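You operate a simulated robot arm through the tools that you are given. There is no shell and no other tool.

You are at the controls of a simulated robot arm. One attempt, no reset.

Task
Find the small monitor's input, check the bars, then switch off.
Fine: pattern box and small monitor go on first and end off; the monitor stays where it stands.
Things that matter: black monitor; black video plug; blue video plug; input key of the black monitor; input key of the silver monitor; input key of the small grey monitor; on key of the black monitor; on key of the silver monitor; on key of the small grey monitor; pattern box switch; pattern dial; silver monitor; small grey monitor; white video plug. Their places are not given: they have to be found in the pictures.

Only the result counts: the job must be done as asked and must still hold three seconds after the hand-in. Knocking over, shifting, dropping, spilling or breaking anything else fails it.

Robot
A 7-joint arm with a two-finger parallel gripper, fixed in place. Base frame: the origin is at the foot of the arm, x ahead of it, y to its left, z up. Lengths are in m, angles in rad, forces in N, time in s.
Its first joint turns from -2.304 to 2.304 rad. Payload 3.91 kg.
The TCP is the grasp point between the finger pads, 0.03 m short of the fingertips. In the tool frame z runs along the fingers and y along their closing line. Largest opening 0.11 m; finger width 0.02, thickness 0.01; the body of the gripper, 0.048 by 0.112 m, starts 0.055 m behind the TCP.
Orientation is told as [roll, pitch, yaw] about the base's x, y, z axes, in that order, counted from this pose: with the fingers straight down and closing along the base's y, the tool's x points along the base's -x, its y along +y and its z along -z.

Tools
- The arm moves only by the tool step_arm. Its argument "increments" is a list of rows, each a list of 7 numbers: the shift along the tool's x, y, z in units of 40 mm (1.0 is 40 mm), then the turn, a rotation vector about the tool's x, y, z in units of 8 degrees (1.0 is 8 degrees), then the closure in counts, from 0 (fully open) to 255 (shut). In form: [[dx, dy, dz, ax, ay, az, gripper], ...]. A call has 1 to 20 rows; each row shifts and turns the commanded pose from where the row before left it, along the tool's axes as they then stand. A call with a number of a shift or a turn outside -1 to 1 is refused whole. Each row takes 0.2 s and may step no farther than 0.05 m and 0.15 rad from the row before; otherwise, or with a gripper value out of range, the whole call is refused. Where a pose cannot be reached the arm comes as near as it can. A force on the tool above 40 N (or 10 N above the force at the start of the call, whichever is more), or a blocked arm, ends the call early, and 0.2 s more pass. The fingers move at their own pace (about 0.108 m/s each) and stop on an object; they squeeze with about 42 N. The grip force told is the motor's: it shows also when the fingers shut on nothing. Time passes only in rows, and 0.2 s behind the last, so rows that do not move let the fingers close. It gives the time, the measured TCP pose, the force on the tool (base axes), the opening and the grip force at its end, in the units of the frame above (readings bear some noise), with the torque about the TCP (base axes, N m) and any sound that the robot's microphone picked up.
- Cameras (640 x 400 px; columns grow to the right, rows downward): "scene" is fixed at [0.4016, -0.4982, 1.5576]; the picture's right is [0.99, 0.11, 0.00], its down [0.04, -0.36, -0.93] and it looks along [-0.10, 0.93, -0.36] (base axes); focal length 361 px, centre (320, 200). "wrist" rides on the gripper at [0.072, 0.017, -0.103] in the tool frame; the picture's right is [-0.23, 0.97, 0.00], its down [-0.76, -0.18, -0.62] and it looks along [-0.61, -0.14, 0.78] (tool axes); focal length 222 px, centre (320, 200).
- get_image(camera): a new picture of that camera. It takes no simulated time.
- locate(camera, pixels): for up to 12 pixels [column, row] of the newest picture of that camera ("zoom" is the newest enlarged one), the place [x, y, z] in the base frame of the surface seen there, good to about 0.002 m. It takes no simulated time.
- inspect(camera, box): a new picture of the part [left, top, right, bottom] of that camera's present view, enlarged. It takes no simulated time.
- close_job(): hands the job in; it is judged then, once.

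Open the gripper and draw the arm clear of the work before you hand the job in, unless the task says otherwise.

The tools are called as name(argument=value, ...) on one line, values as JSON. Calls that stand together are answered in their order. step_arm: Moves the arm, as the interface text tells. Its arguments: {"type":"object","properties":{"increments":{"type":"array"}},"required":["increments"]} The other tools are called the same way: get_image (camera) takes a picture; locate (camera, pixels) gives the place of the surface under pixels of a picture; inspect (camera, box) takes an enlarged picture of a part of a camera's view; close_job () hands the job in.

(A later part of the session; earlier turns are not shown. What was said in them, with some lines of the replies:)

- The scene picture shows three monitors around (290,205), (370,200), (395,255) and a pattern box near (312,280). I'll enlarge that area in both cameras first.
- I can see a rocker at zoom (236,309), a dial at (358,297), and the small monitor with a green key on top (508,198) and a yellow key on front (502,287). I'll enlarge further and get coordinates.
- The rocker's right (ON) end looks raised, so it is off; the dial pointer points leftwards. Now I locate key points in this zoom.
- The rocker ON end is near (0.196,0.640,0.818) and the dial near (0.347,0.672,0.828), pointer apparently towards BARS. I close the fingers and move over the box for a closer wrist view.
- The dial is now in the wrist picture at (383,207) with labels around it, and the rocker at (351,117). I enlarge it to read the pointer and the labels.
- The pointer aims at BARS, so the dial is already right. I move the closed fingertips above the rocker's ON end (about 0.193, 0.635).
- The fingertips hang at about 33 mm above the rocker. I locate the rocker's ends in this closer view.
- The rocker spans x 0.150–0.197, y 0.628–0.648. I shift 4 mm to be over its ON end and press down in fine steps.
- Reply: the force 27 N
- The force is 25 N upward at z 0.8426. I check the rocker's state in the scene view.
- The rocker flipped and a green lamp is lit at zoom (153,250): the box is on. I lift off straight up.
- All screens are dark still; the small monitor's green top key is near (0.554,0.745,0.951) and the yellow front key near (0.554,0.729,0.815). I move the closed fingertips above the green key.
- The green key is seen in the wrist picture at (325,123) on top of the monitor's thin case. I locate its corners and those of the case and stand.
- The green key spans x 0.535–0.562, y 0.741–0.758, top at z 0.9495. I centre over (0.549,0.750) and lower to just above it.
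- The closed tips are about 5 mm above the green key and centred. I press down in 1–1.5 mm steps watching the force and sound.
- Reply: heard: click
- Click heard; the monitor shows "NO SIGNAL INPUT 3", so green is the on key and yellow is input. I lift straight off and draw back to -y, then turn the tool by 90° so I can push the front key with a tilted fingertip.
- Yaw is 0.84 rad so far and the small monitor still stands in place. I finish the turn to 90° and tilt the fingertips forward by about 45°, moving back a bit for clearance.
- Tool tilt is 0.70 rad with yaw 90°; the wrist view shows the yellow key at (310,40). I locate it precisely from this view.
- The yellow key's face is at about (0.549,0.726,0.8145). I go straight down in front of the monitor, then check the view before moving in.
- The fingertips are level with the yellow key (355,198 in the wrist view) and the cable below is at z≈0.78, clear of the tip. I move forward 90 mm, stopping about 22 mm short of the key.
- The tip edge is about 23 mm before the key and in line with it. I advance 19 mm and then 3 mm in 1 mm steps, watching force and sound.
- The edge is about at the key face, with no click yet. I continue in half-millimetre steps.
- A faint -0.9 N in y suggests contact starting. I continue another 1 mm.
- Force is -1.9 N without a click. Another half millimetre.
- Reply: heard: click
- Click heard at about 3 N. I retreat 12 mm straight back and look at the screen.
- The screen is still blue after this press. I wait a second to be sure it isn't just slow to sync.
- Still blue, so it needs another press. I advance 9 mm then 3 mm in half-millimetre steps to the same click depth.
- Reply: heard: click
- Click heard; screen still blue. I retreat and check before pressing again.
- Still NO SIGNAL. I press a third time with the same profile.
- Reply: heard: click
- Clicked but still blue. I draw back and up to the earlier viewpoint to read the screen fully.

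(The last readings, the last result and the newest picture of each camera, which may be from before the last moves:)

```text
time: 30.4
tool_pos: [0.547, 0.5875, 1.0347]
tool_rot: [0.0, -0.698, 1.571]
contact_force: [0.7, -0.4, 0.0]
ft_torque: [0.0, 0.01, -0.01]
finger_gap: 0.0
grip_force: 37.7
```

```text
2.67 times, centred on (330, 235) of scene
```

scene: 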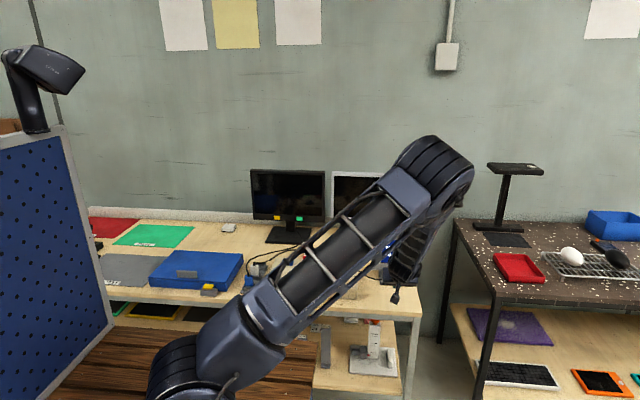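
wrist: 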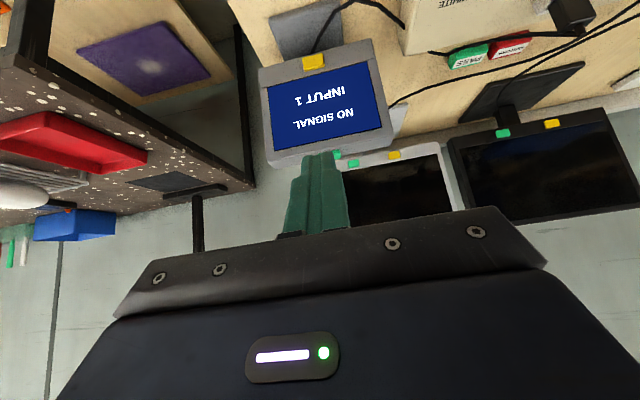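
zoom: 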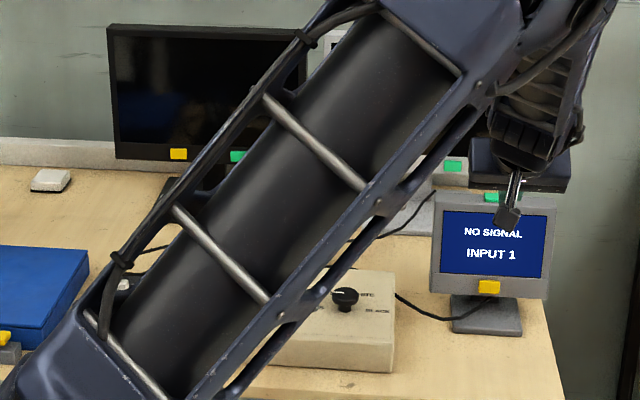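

The screen reads "NO SIGNAL INPUT 1" after three presses, so the input count advances (3→4→5→1 likely); next should be 2. I also check that the monitor hasn't shifted.

locate(camera="wrist", pixels=[[314, 61], [304, 60], [323, 61], [290, 66], [271, 157], [385, 130], [340, 155]])

inspect(camera="scene", box=[360, 225, 430, 290])

locate(camera="zoom", pixels=[[185, 65], [460, 75], [180, 270], [314, 262], [230, 355]])

```text
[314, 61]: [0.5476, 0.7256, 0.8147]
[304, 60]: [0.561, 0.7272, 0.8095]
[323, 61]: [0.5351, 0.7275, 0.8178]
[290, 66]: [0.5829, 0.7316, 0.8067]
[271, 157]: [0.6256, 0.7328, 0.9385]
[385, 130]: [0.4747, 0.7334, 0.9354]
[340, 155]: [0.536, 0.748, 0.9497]
```

```text
6.15 times, centred on (395, 258) of scene
```

zoom: 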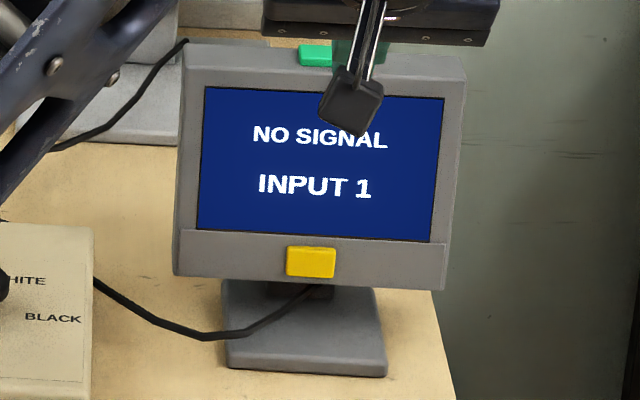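

```text
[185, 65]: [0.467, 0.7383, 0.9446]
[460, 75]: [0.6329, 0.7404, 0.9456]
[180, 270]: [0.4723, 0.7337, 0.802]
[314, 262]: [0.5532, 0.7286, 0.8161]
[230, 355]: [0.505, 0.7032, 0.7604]
```

The monitor hasn't moved. I return to the standoff in front of the yellow key by the same path.

step_arm(increments=[[0.541, 0, 0.642, 0, 0, 0, 255], [0.541, 0, 0.642, 0, 0, 0, 255], [0.541, 0, 0.642, 0, 0, 0, 255], [0.541, 0, 0.642, 0, 0, 0, 255], [0.541, 0, 0.642, 0, 0, 0, 255], [0.541, 0, 0.642, 0, 0, 0, 255], [-0.4917, 0, 0.4136, 0, 0, 0, 255], [-0.4917, 0, 0.4136, 0, 0, 0, 255], [-0.4917, 0, 0.4136, 0, 0, 0, 255], [-0.4917, 0, 0.4136, 0, 0, 0, 255], [0, 0, 0, 0, 0, 0, 255]])

inspect(camera="wrist", box=[220, 70, 460, 230])

```text
time: 32.8
tool_pos: [0.5486, 0.6903, 0.8328]
tool_rot: [0.0, -0.699, 1.571]
contact_force: [-0.3, -0.3, 0.2]
ft_torque: [-0.01, -0.02, -0.01]
finger_gap: 0.0004
grip_force: 38.0
```

```text
2.50 times, centred on (340, 150) of wrist
```

zoom: 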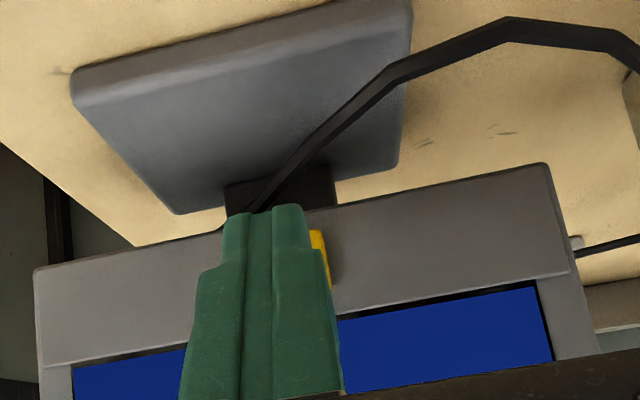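

I'm back at the standoff, aligned with the yellow key. I press a fourth time.

step_arm(increments=[[-0.086, 0, 0.0725, 0, 0, 0, 255], [-0.086, 0, 0.0725, 0, 0, 0, 255], [-0.0096, 0, 0.0081, 0, 0, 0, 255], [-0.0096, 0, 0.0081, 0, 0, 0, 255], [-0.0096, 0, 0.0081, 0, 0, 0, 255], [-0.0096, 0, 0.0081, 0, 0, 0, 255], [-0.0096, 0, 0.0081, 0, 0, 0, 255]])

inspect(camera="wrist", box=[220, 70, 460, 230])

```text
time: 34.4
tool_pos: [0.5478, 0.7016, 0.8331]
tool_rot: [0.0, -0.697, 1.568]
contact_force: [0.3, -2.4, -0.4]
ft_torque: [-0.01, 0.0, 0.0]
finger_gap: 0.0
grip_force: 37.1
```

```text
2.50 times, centred on (340, 150) of wrist
```

zoom: 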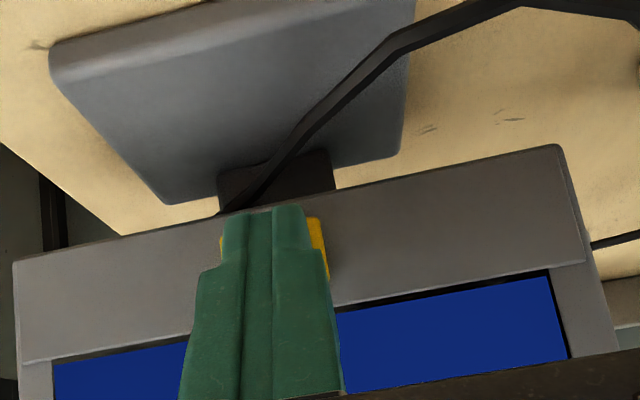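

No click yet at 11.5 mm; I add half a millimetre.

step_arm(increments=[[-0.0096, 0, 0.0081, 0, 0, 0, 255]])

inspect(camera="wrist", box=[220, 70, 460, 230])

```text
time: 34.8
tool_pos: [0.5486, 0.7018, 0.8328]
tool_rot: [0.001, -0.699, 1.57]
contact_force: [0.4, -1.1, -0.5]
ft_torque: [-0.07, -0.01, -0.02]
finger_gap: 0.0002
grip_force: 38.0
heard: click
```

```text
2.50 times, centred on (340, 150) of wrist
```

zoom: 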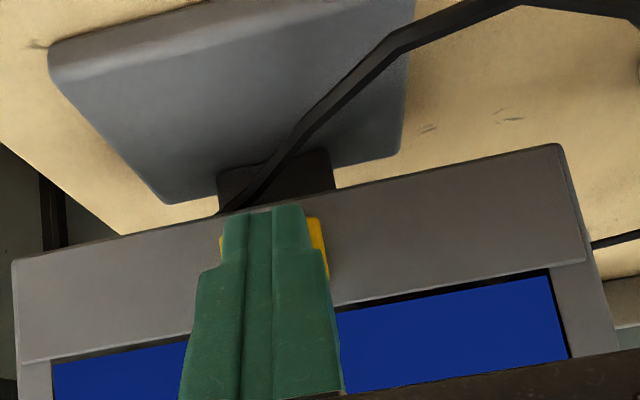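

Clicked, still blue. I retreat to the viewpoint once more to read the number.

step_arm(increments=[[0.549, 0, -0.462, 0, 0, 0, 255], [0.549, 0, -0.462, 0, 0, 0, 255], [0.549, 0, -0.462, 0, 0, 0, 255], [0.549, 0, -0.462, 0, 0, 0, 255], [-0.541, 0, -0.642, 0, 0, 0, 255], [-0.541, 0, -0.642, 0, 0, 0, 255], [-0.541, 0, -0.642, 0, 0, 0, 255], [-0.541, 0, -0.642, 0, 0, 0, 255], [0, 0, 0, 0, 0, 0, 255]])

get_image(camera="wrist")

inspect(camera="scene", box=[360, 225, 430, 290])

```text
time: 36.8
tool_pos: [0.5489, 0.5862, 0.9686]
tool_rot: [0.0, -0.698, 1.568]
contact_force: [0.4, -0.1, 0.1]
ft_torque: [0.02, 0.0, 0.0]
finger_gap: 0.0
grip_force: 37.8
```

```text
taken
```

wrist: 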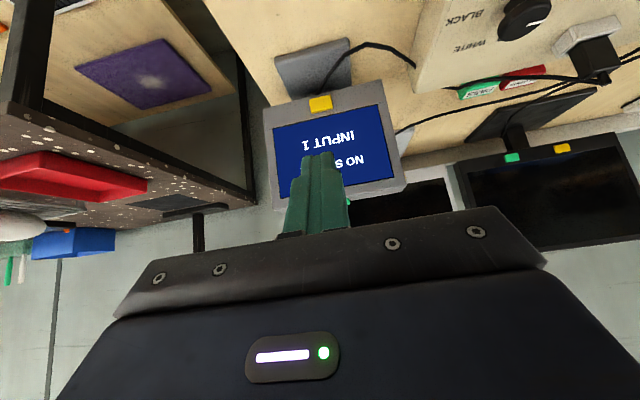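

```text
6.15 times, centred on (395, 258) of scene
```

zoom: 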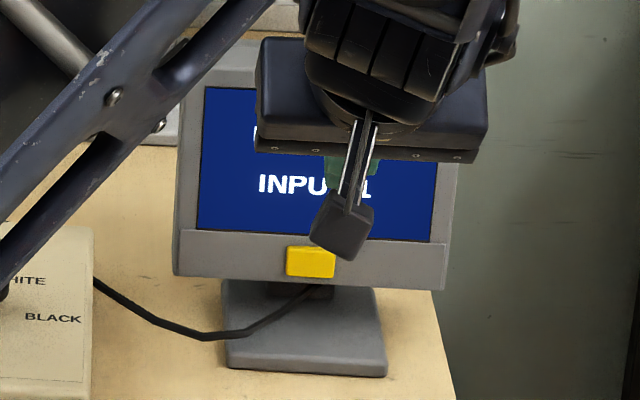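

It still reads INPUT 1 although the key clicked, so that press may have been too shallow to register. I return to the standoff and will press a little deeper past the click.

step_arm(increments=[[0.541, 0, 0.642, 0, 0, 0, 255], [0.541, 0, 0.642, 0, 0, 0, 255], [0.541, 0, 0.642, 0, 0, 0, 255], [0.541, 0, 0.642, 0, 0, 0, 255], [-0.4917, 0, 0.4136, 0, 0, 0, 255], [-0.4917, 0, 0.4136, 0, 0, 0, 255], [-0.4917, 0, 0.4136, 0, 0, 0, 255], [-0.4917, 0, 0.4136, 0, 0, 0, 255], [-0.086, 0, 0.0725, 0, 0, 0, 255], [-0.086, 0, 0.0725, 0, 0, 0, 255], [-0.0096, 0, 0.0081, 0, 0, 0, 255], [-0.0096, 0, 0.0081, 0, 0, 0, 255], [-0.0096, 0, 0.0081, 0, 0, 0, 255], [-0.0096, 0, 0.0081, 0, 0, 0, 255], [-0.0096, 0, 0.0081, 0, 0, 0, 255], [-0.0096, 0, 0.0081, 0, 0, 0, 255], [-0.0096, 0, 0.0081, 0, 0, 0, 255]])

inspect(camera="wrist", box=[220, 70, 460, 230])

```text
time: 40.4
tool_pos: [0.5486, 0.7028, 0.8341]
tool_rot: [0.0, -0.698, 1.569]
contact_force: [0.1, -3.4, -1.0]
ft_torque: [-0.05, 0.01, -0.02]
finger_gap: 0.0001
grip_force: 37.4
heard: click
```

```text
2.50 times, centred on (340, 150) of wrist
```

zoom: 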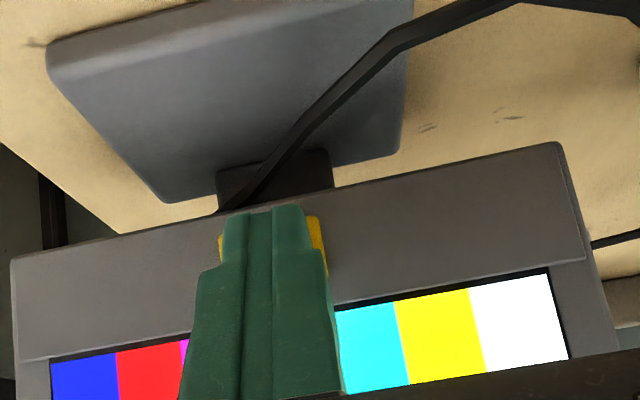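

Colour bars now fill the visible part of the screen. I retreat to view the full picture and confirm.

step_arm(increments=[[0.549, 0, -0.462, 0, 0, 0, 255], [0.549, 0, -0.462, 0, 0, 0, 255], [0.549, 0, -0.462, 0, 0, 0, 255], [0.549, 0, -0.462, 0, 0, 0, 255], [-0.541, 0, -0.642, 0, 0, 0, 255], [-0.541, 0, -0.642, 0, 0, 0, 255], [-0.541, 0, -0.642, 0, 0, 0, 255], [-0.541, 0, -0.642, 0, 0, 0, 255], [-0.541, 0, -0.642, 0, 0, 0, 255], [-0.541, 0, -0.642, 0, 0, 0, 255], [-0.541, 0, -0.642, 0, 0, 0, 255], [0, 0, 0, 0, 0, 0, 255]])

get_image(camera="wrist")

inspect(camera="scene", box=[340, 210, 440, 300])

```text
time: 43.0
tool_pos: [0.5483, 0.5865, 1.0675]
tool_rot: [-0.002, -0.697, 1.569]
contact_force: [-0.5, 0.2, -0.4]
ft_torque: [0.02, -0.02, 0.04]
finger_gap: 0.0001
grip_force: 37.7
```

```text
taken
```

wrist: 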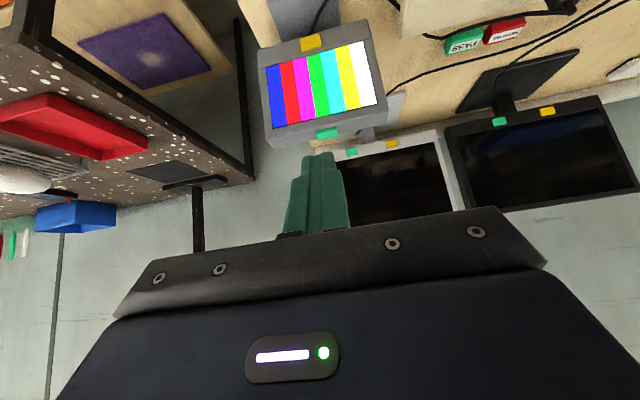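

```text
4.44 times, centred on (390, 255) of scene
```

zoom: 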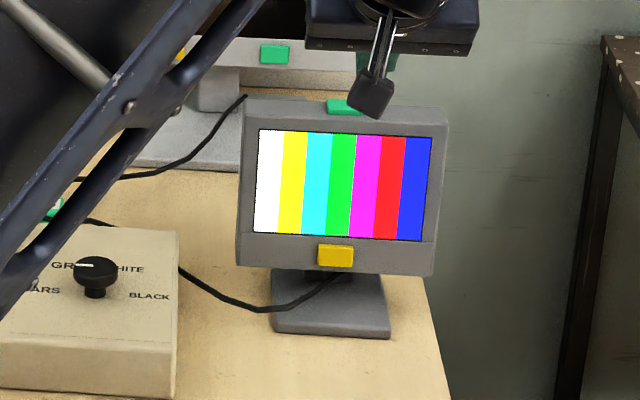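

All seven bars show cleanly and the dial is on BARS. Now I level the tool again (keeping the 90° yaw) and move over the green key at (0.5485,0.750).

step_arm(increments=[[0, 0, 0, 0, 1, 0, 255], [0, 0, 0, 0, 1, 0, 255], [0, 0, 0, 0, 1, 0, 255], [0, 0, 0, 0, 1, 0, 255], [0, 0, 0, 0, 1, 0, 255], [-0.8175, 0, 0, 0, 0, 0, 255], [-0.8175, 0, 0, 0, 0, 0, 255], [-0.8175, 0, 0, 0, 0, 0, 255], [-0.8175, 0, 0, 0, 0, 0, 255], [-0.8175, 0, 0, 0, 0, 0, 255], [0, 0, 0.6, 0, 0, 0, 255], [0, 0, 0, 0, 0, 0, 255]])

get_image(camera="wrist")

inspect(camera="scene", box=[340, 200, 440, 290])

```text
time: 45.6
tool_pos: [0.5489, 0.7517, 1.0446]
tool_rot: [0.0, 0.0, 1.569]
contact_force: [-0.6, -0.3, 0.7]
ft_torque: [-0.02, -0.03, 0.0]
finger_gap: 0.0002
grip_force: 37.6
```

```text
taken
```

wrist: 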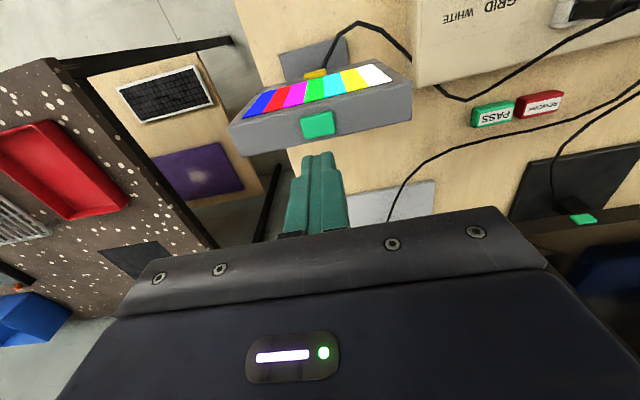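

```text
4.44 times, centred on (390, 245) of scene
```

zoom: 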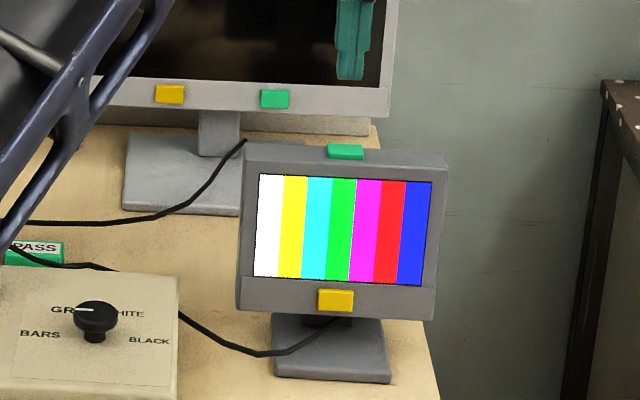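

The tool is level above the monitor. I re-locate the green key from the wrist view at (317,123).

locate(camera="wrist", pixels=[[304, 118], [331, 113], [305, 135], [332, 132], [318, 124], [243, 153], [410, 117]])

```text
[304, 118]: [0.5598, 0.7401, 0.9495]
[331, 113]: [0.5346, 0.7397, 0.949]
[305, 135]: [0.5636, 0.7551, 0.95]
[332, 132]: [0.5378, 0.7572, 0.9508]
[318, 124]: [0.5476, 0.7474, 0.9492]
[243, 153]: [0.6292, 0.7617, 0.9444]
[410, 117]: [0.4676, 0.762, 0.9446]
```

The key centre is about (0.548,0.749). I shift 2 mm and go down to 5 mm above it, then press in fine steps until the click.

step_arm(increments=[[0.05, 0, 0.5, 0, 0, 0, 255], [0, 0, 0.5, 0, 0, 0, 255], [0, 0, 0.48, 0, 0, 0, 255], [0, 0, 0.1, 0, 0, 0, 255], [0, 0, 0.04, 0, 0, 0, 255], [0, 0, 0.03, 0, 0, 0, 255]])

inspect(camera="scene", box=[340, 200, 440, 290])

```text
time: 47.0
tool_pos: [0.5482, 0.7493, 0.9785]
tool_rot: [0.001, -0.001, 1.57]
contact_force: [0.3, 0.6, 1.7]
ft_torque: [-0.01, -0.01, 0.02]
finger_gap: 0.0
grip_force: 37.1
heard: click
```

```text
4.44 times, centred on (390, 245) of scene
```

zoom: 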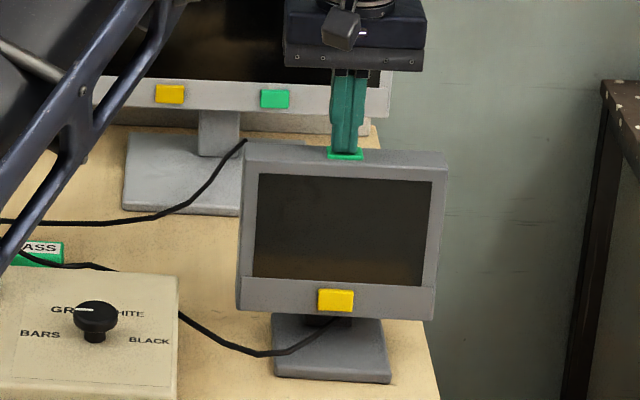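

Click, and the monitor is dark: off. I lift off, draw back and turn the yaw back to zero.

step_arm(increments=[[0, 0, -0.6, 0, 0, 0, 255], [0, 0, -1, 0, 0, 0, 255], [0.9, 0, -0.6, 0, 0, 0, 255], [1, 0, 0, 0, 0, 0, 255], [0.8, 0, 0, 0, 0, 0, 255], [0, 0, 0, 0, 0, 1, 255], [0, 0, 0, 0, 0, 1, 255], [0, 0, 0, 0, 0, 1, 255], [0, 0, 0, 0, 0, 1, 255], [0, 0, 0, 0, 0, 1, 255], [0, 0, 0, 0, 0, 1, 255], [0, 0, 0, 0, 0, 1, 255], [0, 0, 0, 0, 0, 1, 255], [0, 0, 0, 0, 0, 1, 255], [0, 0, 0, 0, 0, 1, 255], [0, 0, 0, 0, 0, 1, 255], [0, 0, 0, 0, 0, 0.24, 255], [0, 0, 0, 0, 0, 0, 255]])

get_image(camera="scene")

```text
time: 50.8
tool_pos: [0.5495, 0.6417, 1.0668]
tool_rot: [-0.001, 0.001, -0.002]
contact_force: [-0.4, -0.1, 0.1]
ft_torque: [-0.01, -0.02, 0.01]
finger_gap: 0.0002
grip_force: 37.5
```

```text
taken
```

scene: 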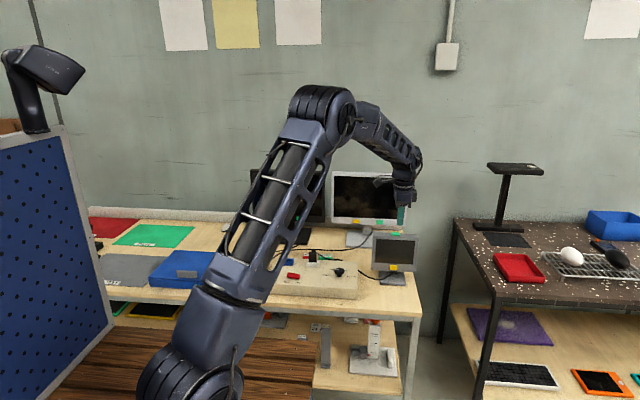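

The yaw is back to zero. I move over to the rocker's OFF end (about 0.158, 0.638).

step_arm(increments=[[0.816, -0.008, 0, 0, 0, 0, 255], [0.816, -0.008, 0, 0, 0, 0, 255], [0.816, -0.008, 0, 0, 0, 0, 255], [0.816, -0.008, 0, 0, 0, 0, 255], [0.816, -0.008, 0, 0, 0, 0, 255], [0.816, -0.008, 0, 0, 0, 0, 255], [0.816, -0.008, 0, 0, 0, 0, 255], [0.816, -0.008, 0, 0, 0, 0, 255], [0.816, -0.008, 0, 0, 0, 0, 255], [0.816, -0.008, 0, 0, 0, 0, 255], [0.816, -0.008, 0, 0, 0, 0, 255], [0.816, -0.008, 0, 0, 0, 0, 255], [0, 0, 0.9, 0, 0, 0, 255], [0, 0, 0.9, 0, 0, 0, 255], [0, 0, 0.9, 0, 0, 0, 255], [0, 0, 0.9, 0, 0, 0, 255], [0, 0, 0.5, 0, 0, 0, 255], [0, 0, 0, 0, 0, 0, 255]])

inspect(camera="scene", box=[240, 210, 370, 310])

inspect(camera="wrist", box=[230, 60, 470, 230])

```text
time: 54.6
tool_pos: [0.1584, 0.637, 0.9032]
tool_rot: [-0.001, -0.001, 0.0]
contact_force: [-0.3, -1.0, -0.1]
ft_torque: [0.0, -0.03, 0.0]
finger_gap: 0.0001
grip_force: 37.7
```

```text
4.00 times, centred on (305, 260) of scene
```

zoom: 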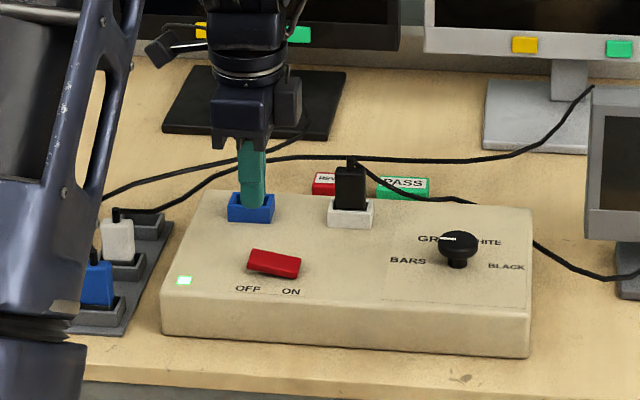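

```text
2.35 times, centred on (350, 145) of wrist
```

zoom: 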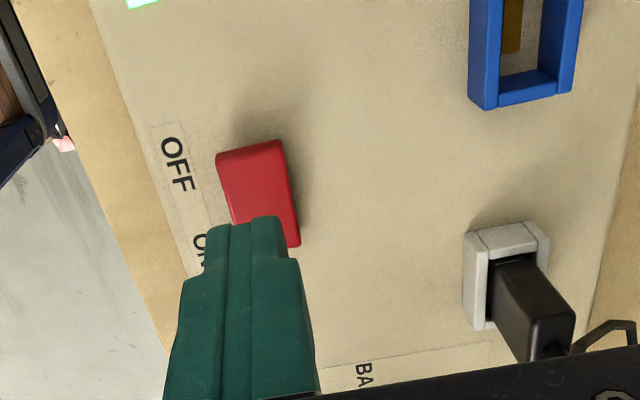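

The lamp is still lit and the OFF end is raised. I locate the OFF end at wrist zoom (225,165)-(285,150).

locate(camera="zoom", pixels=[[225, 165], [280, 152], [252, 160], [260, 190], [285, 205]])

```text
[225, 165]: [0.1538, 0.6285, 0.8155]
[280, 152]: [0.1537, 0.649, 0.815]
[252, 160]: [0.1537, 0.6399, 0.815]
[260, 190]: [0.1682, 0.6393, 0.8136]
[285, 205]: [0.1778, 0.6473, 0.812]
```

The OFF end's top is at z≈0.816, right below the tips. I lower and press in fine steps to the same depth as before.

step_arm(increments=[[0, 0.03, 0.6, 0, 0, 0, 255], [0, 0, 0.6, 0, 0, 0, 255], [0, 0, 0.15, 0, 0, 0, 255], [0, 0, 0.05, 0, 0, 0, 255], [0, 0, 0.05, 0, 0, 0, 255], [0, 0, 0.05, 0, 0, 0, 255]])

inspect(camera="scene", box=[240, 210, 370, 310])

```text
time: 56.0
tool_pos: [0.1578, 0.6387, 0.842]
tool_rot: [-0.001, 0.0, -0.002]
contact_force: [0.4, 0.0, -0.8]
ft_torque: [0.01, 0.0, -0.01]
finger_gap: 0.0
grip_force: 37.1
```

```text
4.00 times, centred on (305, 260) of scene
```

zoom: 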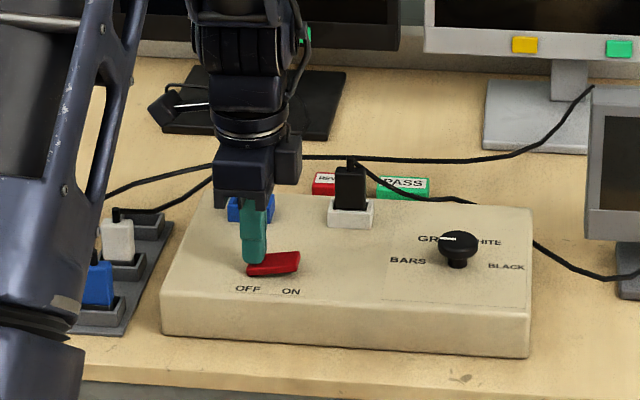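

The rocker has flipped back and the lamp is out. I lift off, draw the arm clear and open the gripper on the way.

step_arm(increments=[[0, 0, -0.5, 0, 0, 0, 255], [0, 0, -1, 0, 0, 0, 255], [0, 0, -1, 0, 0, 0, 255], [0, 0, -1, 0, 0, 0, 255], [0, -0.3, -1, 0, 0, 0, 255], [0, -0.4, -1, 0, 0, 0, 255], [0, -0.4, -1, 0, 0, 0, 0], [0, -0.4, -1, 0, 0, 0, 0], [0, -0.4, -1, 0, 0, 0, 0], [0, -0.4, -1, 0, 0, 0, 0], [0, 0, 0, 0, 0, 0, 0], [0, 0, 0, 0, 0, 0, 0]])

inspect(camera="scene", box=[230, 160, 430, 310])

get_image(camera="wrist")

inspect(camera="scene", box=[360, 225, 430, 290])

locate(camera="zoom", pixels=[[185, 65], [460, 75], [180, 270], [314, 262], [230, 355], [326, 60]])

```text
time: 58.6
tool_pos: [0.1583, 0.5469, 1.2222]
tool_rot: [0.002, -0.002, -0.001]
contact_force: [-0.1, -0.2, -0.1]
ft_torque: [0.0, -0.04, -0.03]
finger_gap: 0.1099
grip_force: 0.2
```

```text
2.67 times, centred on (330, 235) of scene
```

zoom: 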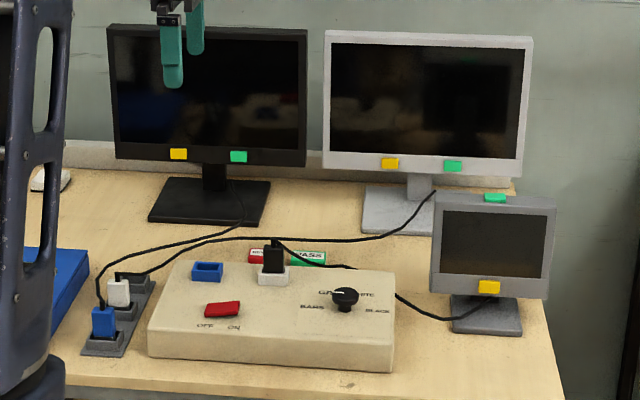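

```text
taken
```

wrist: 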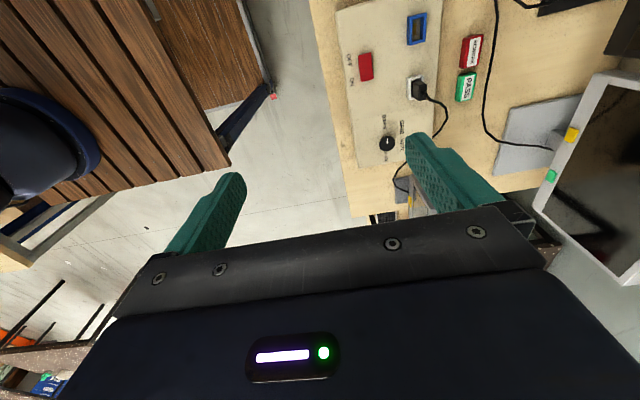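

```text
6.15 times, centred on (395, 258) of scene
```

zoom: 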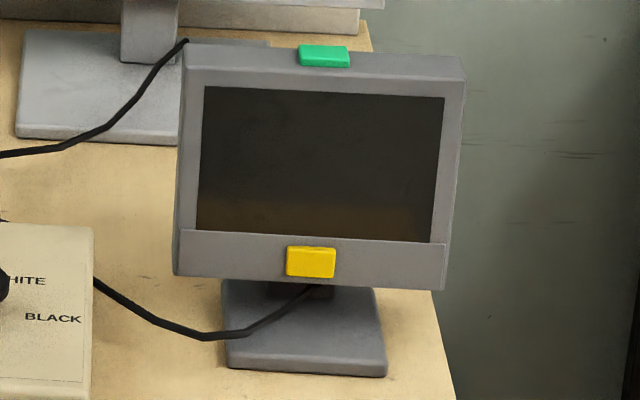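

```text
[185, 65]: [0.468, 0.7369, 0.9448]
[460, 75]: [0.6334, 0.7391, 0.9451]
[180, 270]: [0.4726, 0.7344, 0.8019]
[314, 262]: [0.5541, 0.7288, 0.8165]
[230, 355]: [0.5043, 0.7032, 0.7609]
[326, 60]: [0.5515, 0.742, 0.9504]
```

Everything checks out. The box lamp is out and the rocker is at OFF, and the small monitor is dark and in its original place (corner readings match to within about 1–2 mm). The bars were confirmed on screen, and the gripper is open and clear, so I hand in the job.

close_job()

```text
The job is handed in.
```

I found the small monitor's input, saw the colour bars on it, and switched the monitor and the pattern box off again. The job is handed in, but I haven't seen how it was judged.

- **Switching on:** the pattern box went on first, then the small grey monitor. The dial was already on BARS and the black plug was already in the box, so I left both alone.
- **Finding the input:** the monitor came up as "NO SIGNAL INPUT 3". The input key needed five presses. The fourth clicked, but the screen stayed on INPUT 1.
- **Bars:** after the fifth press, all seven colour bars showed across the full screen.
- **Switching off:** the monitor went off first, then the box. Its screen is dark, the box lamp is out and the box switch is at OFF.
- **Position:** the monitor's corners read the same before and after, to about 2 mm. I didn't touch the other monitors, their keys or the plugs.

The gripper is open and the arm is clear of the table.
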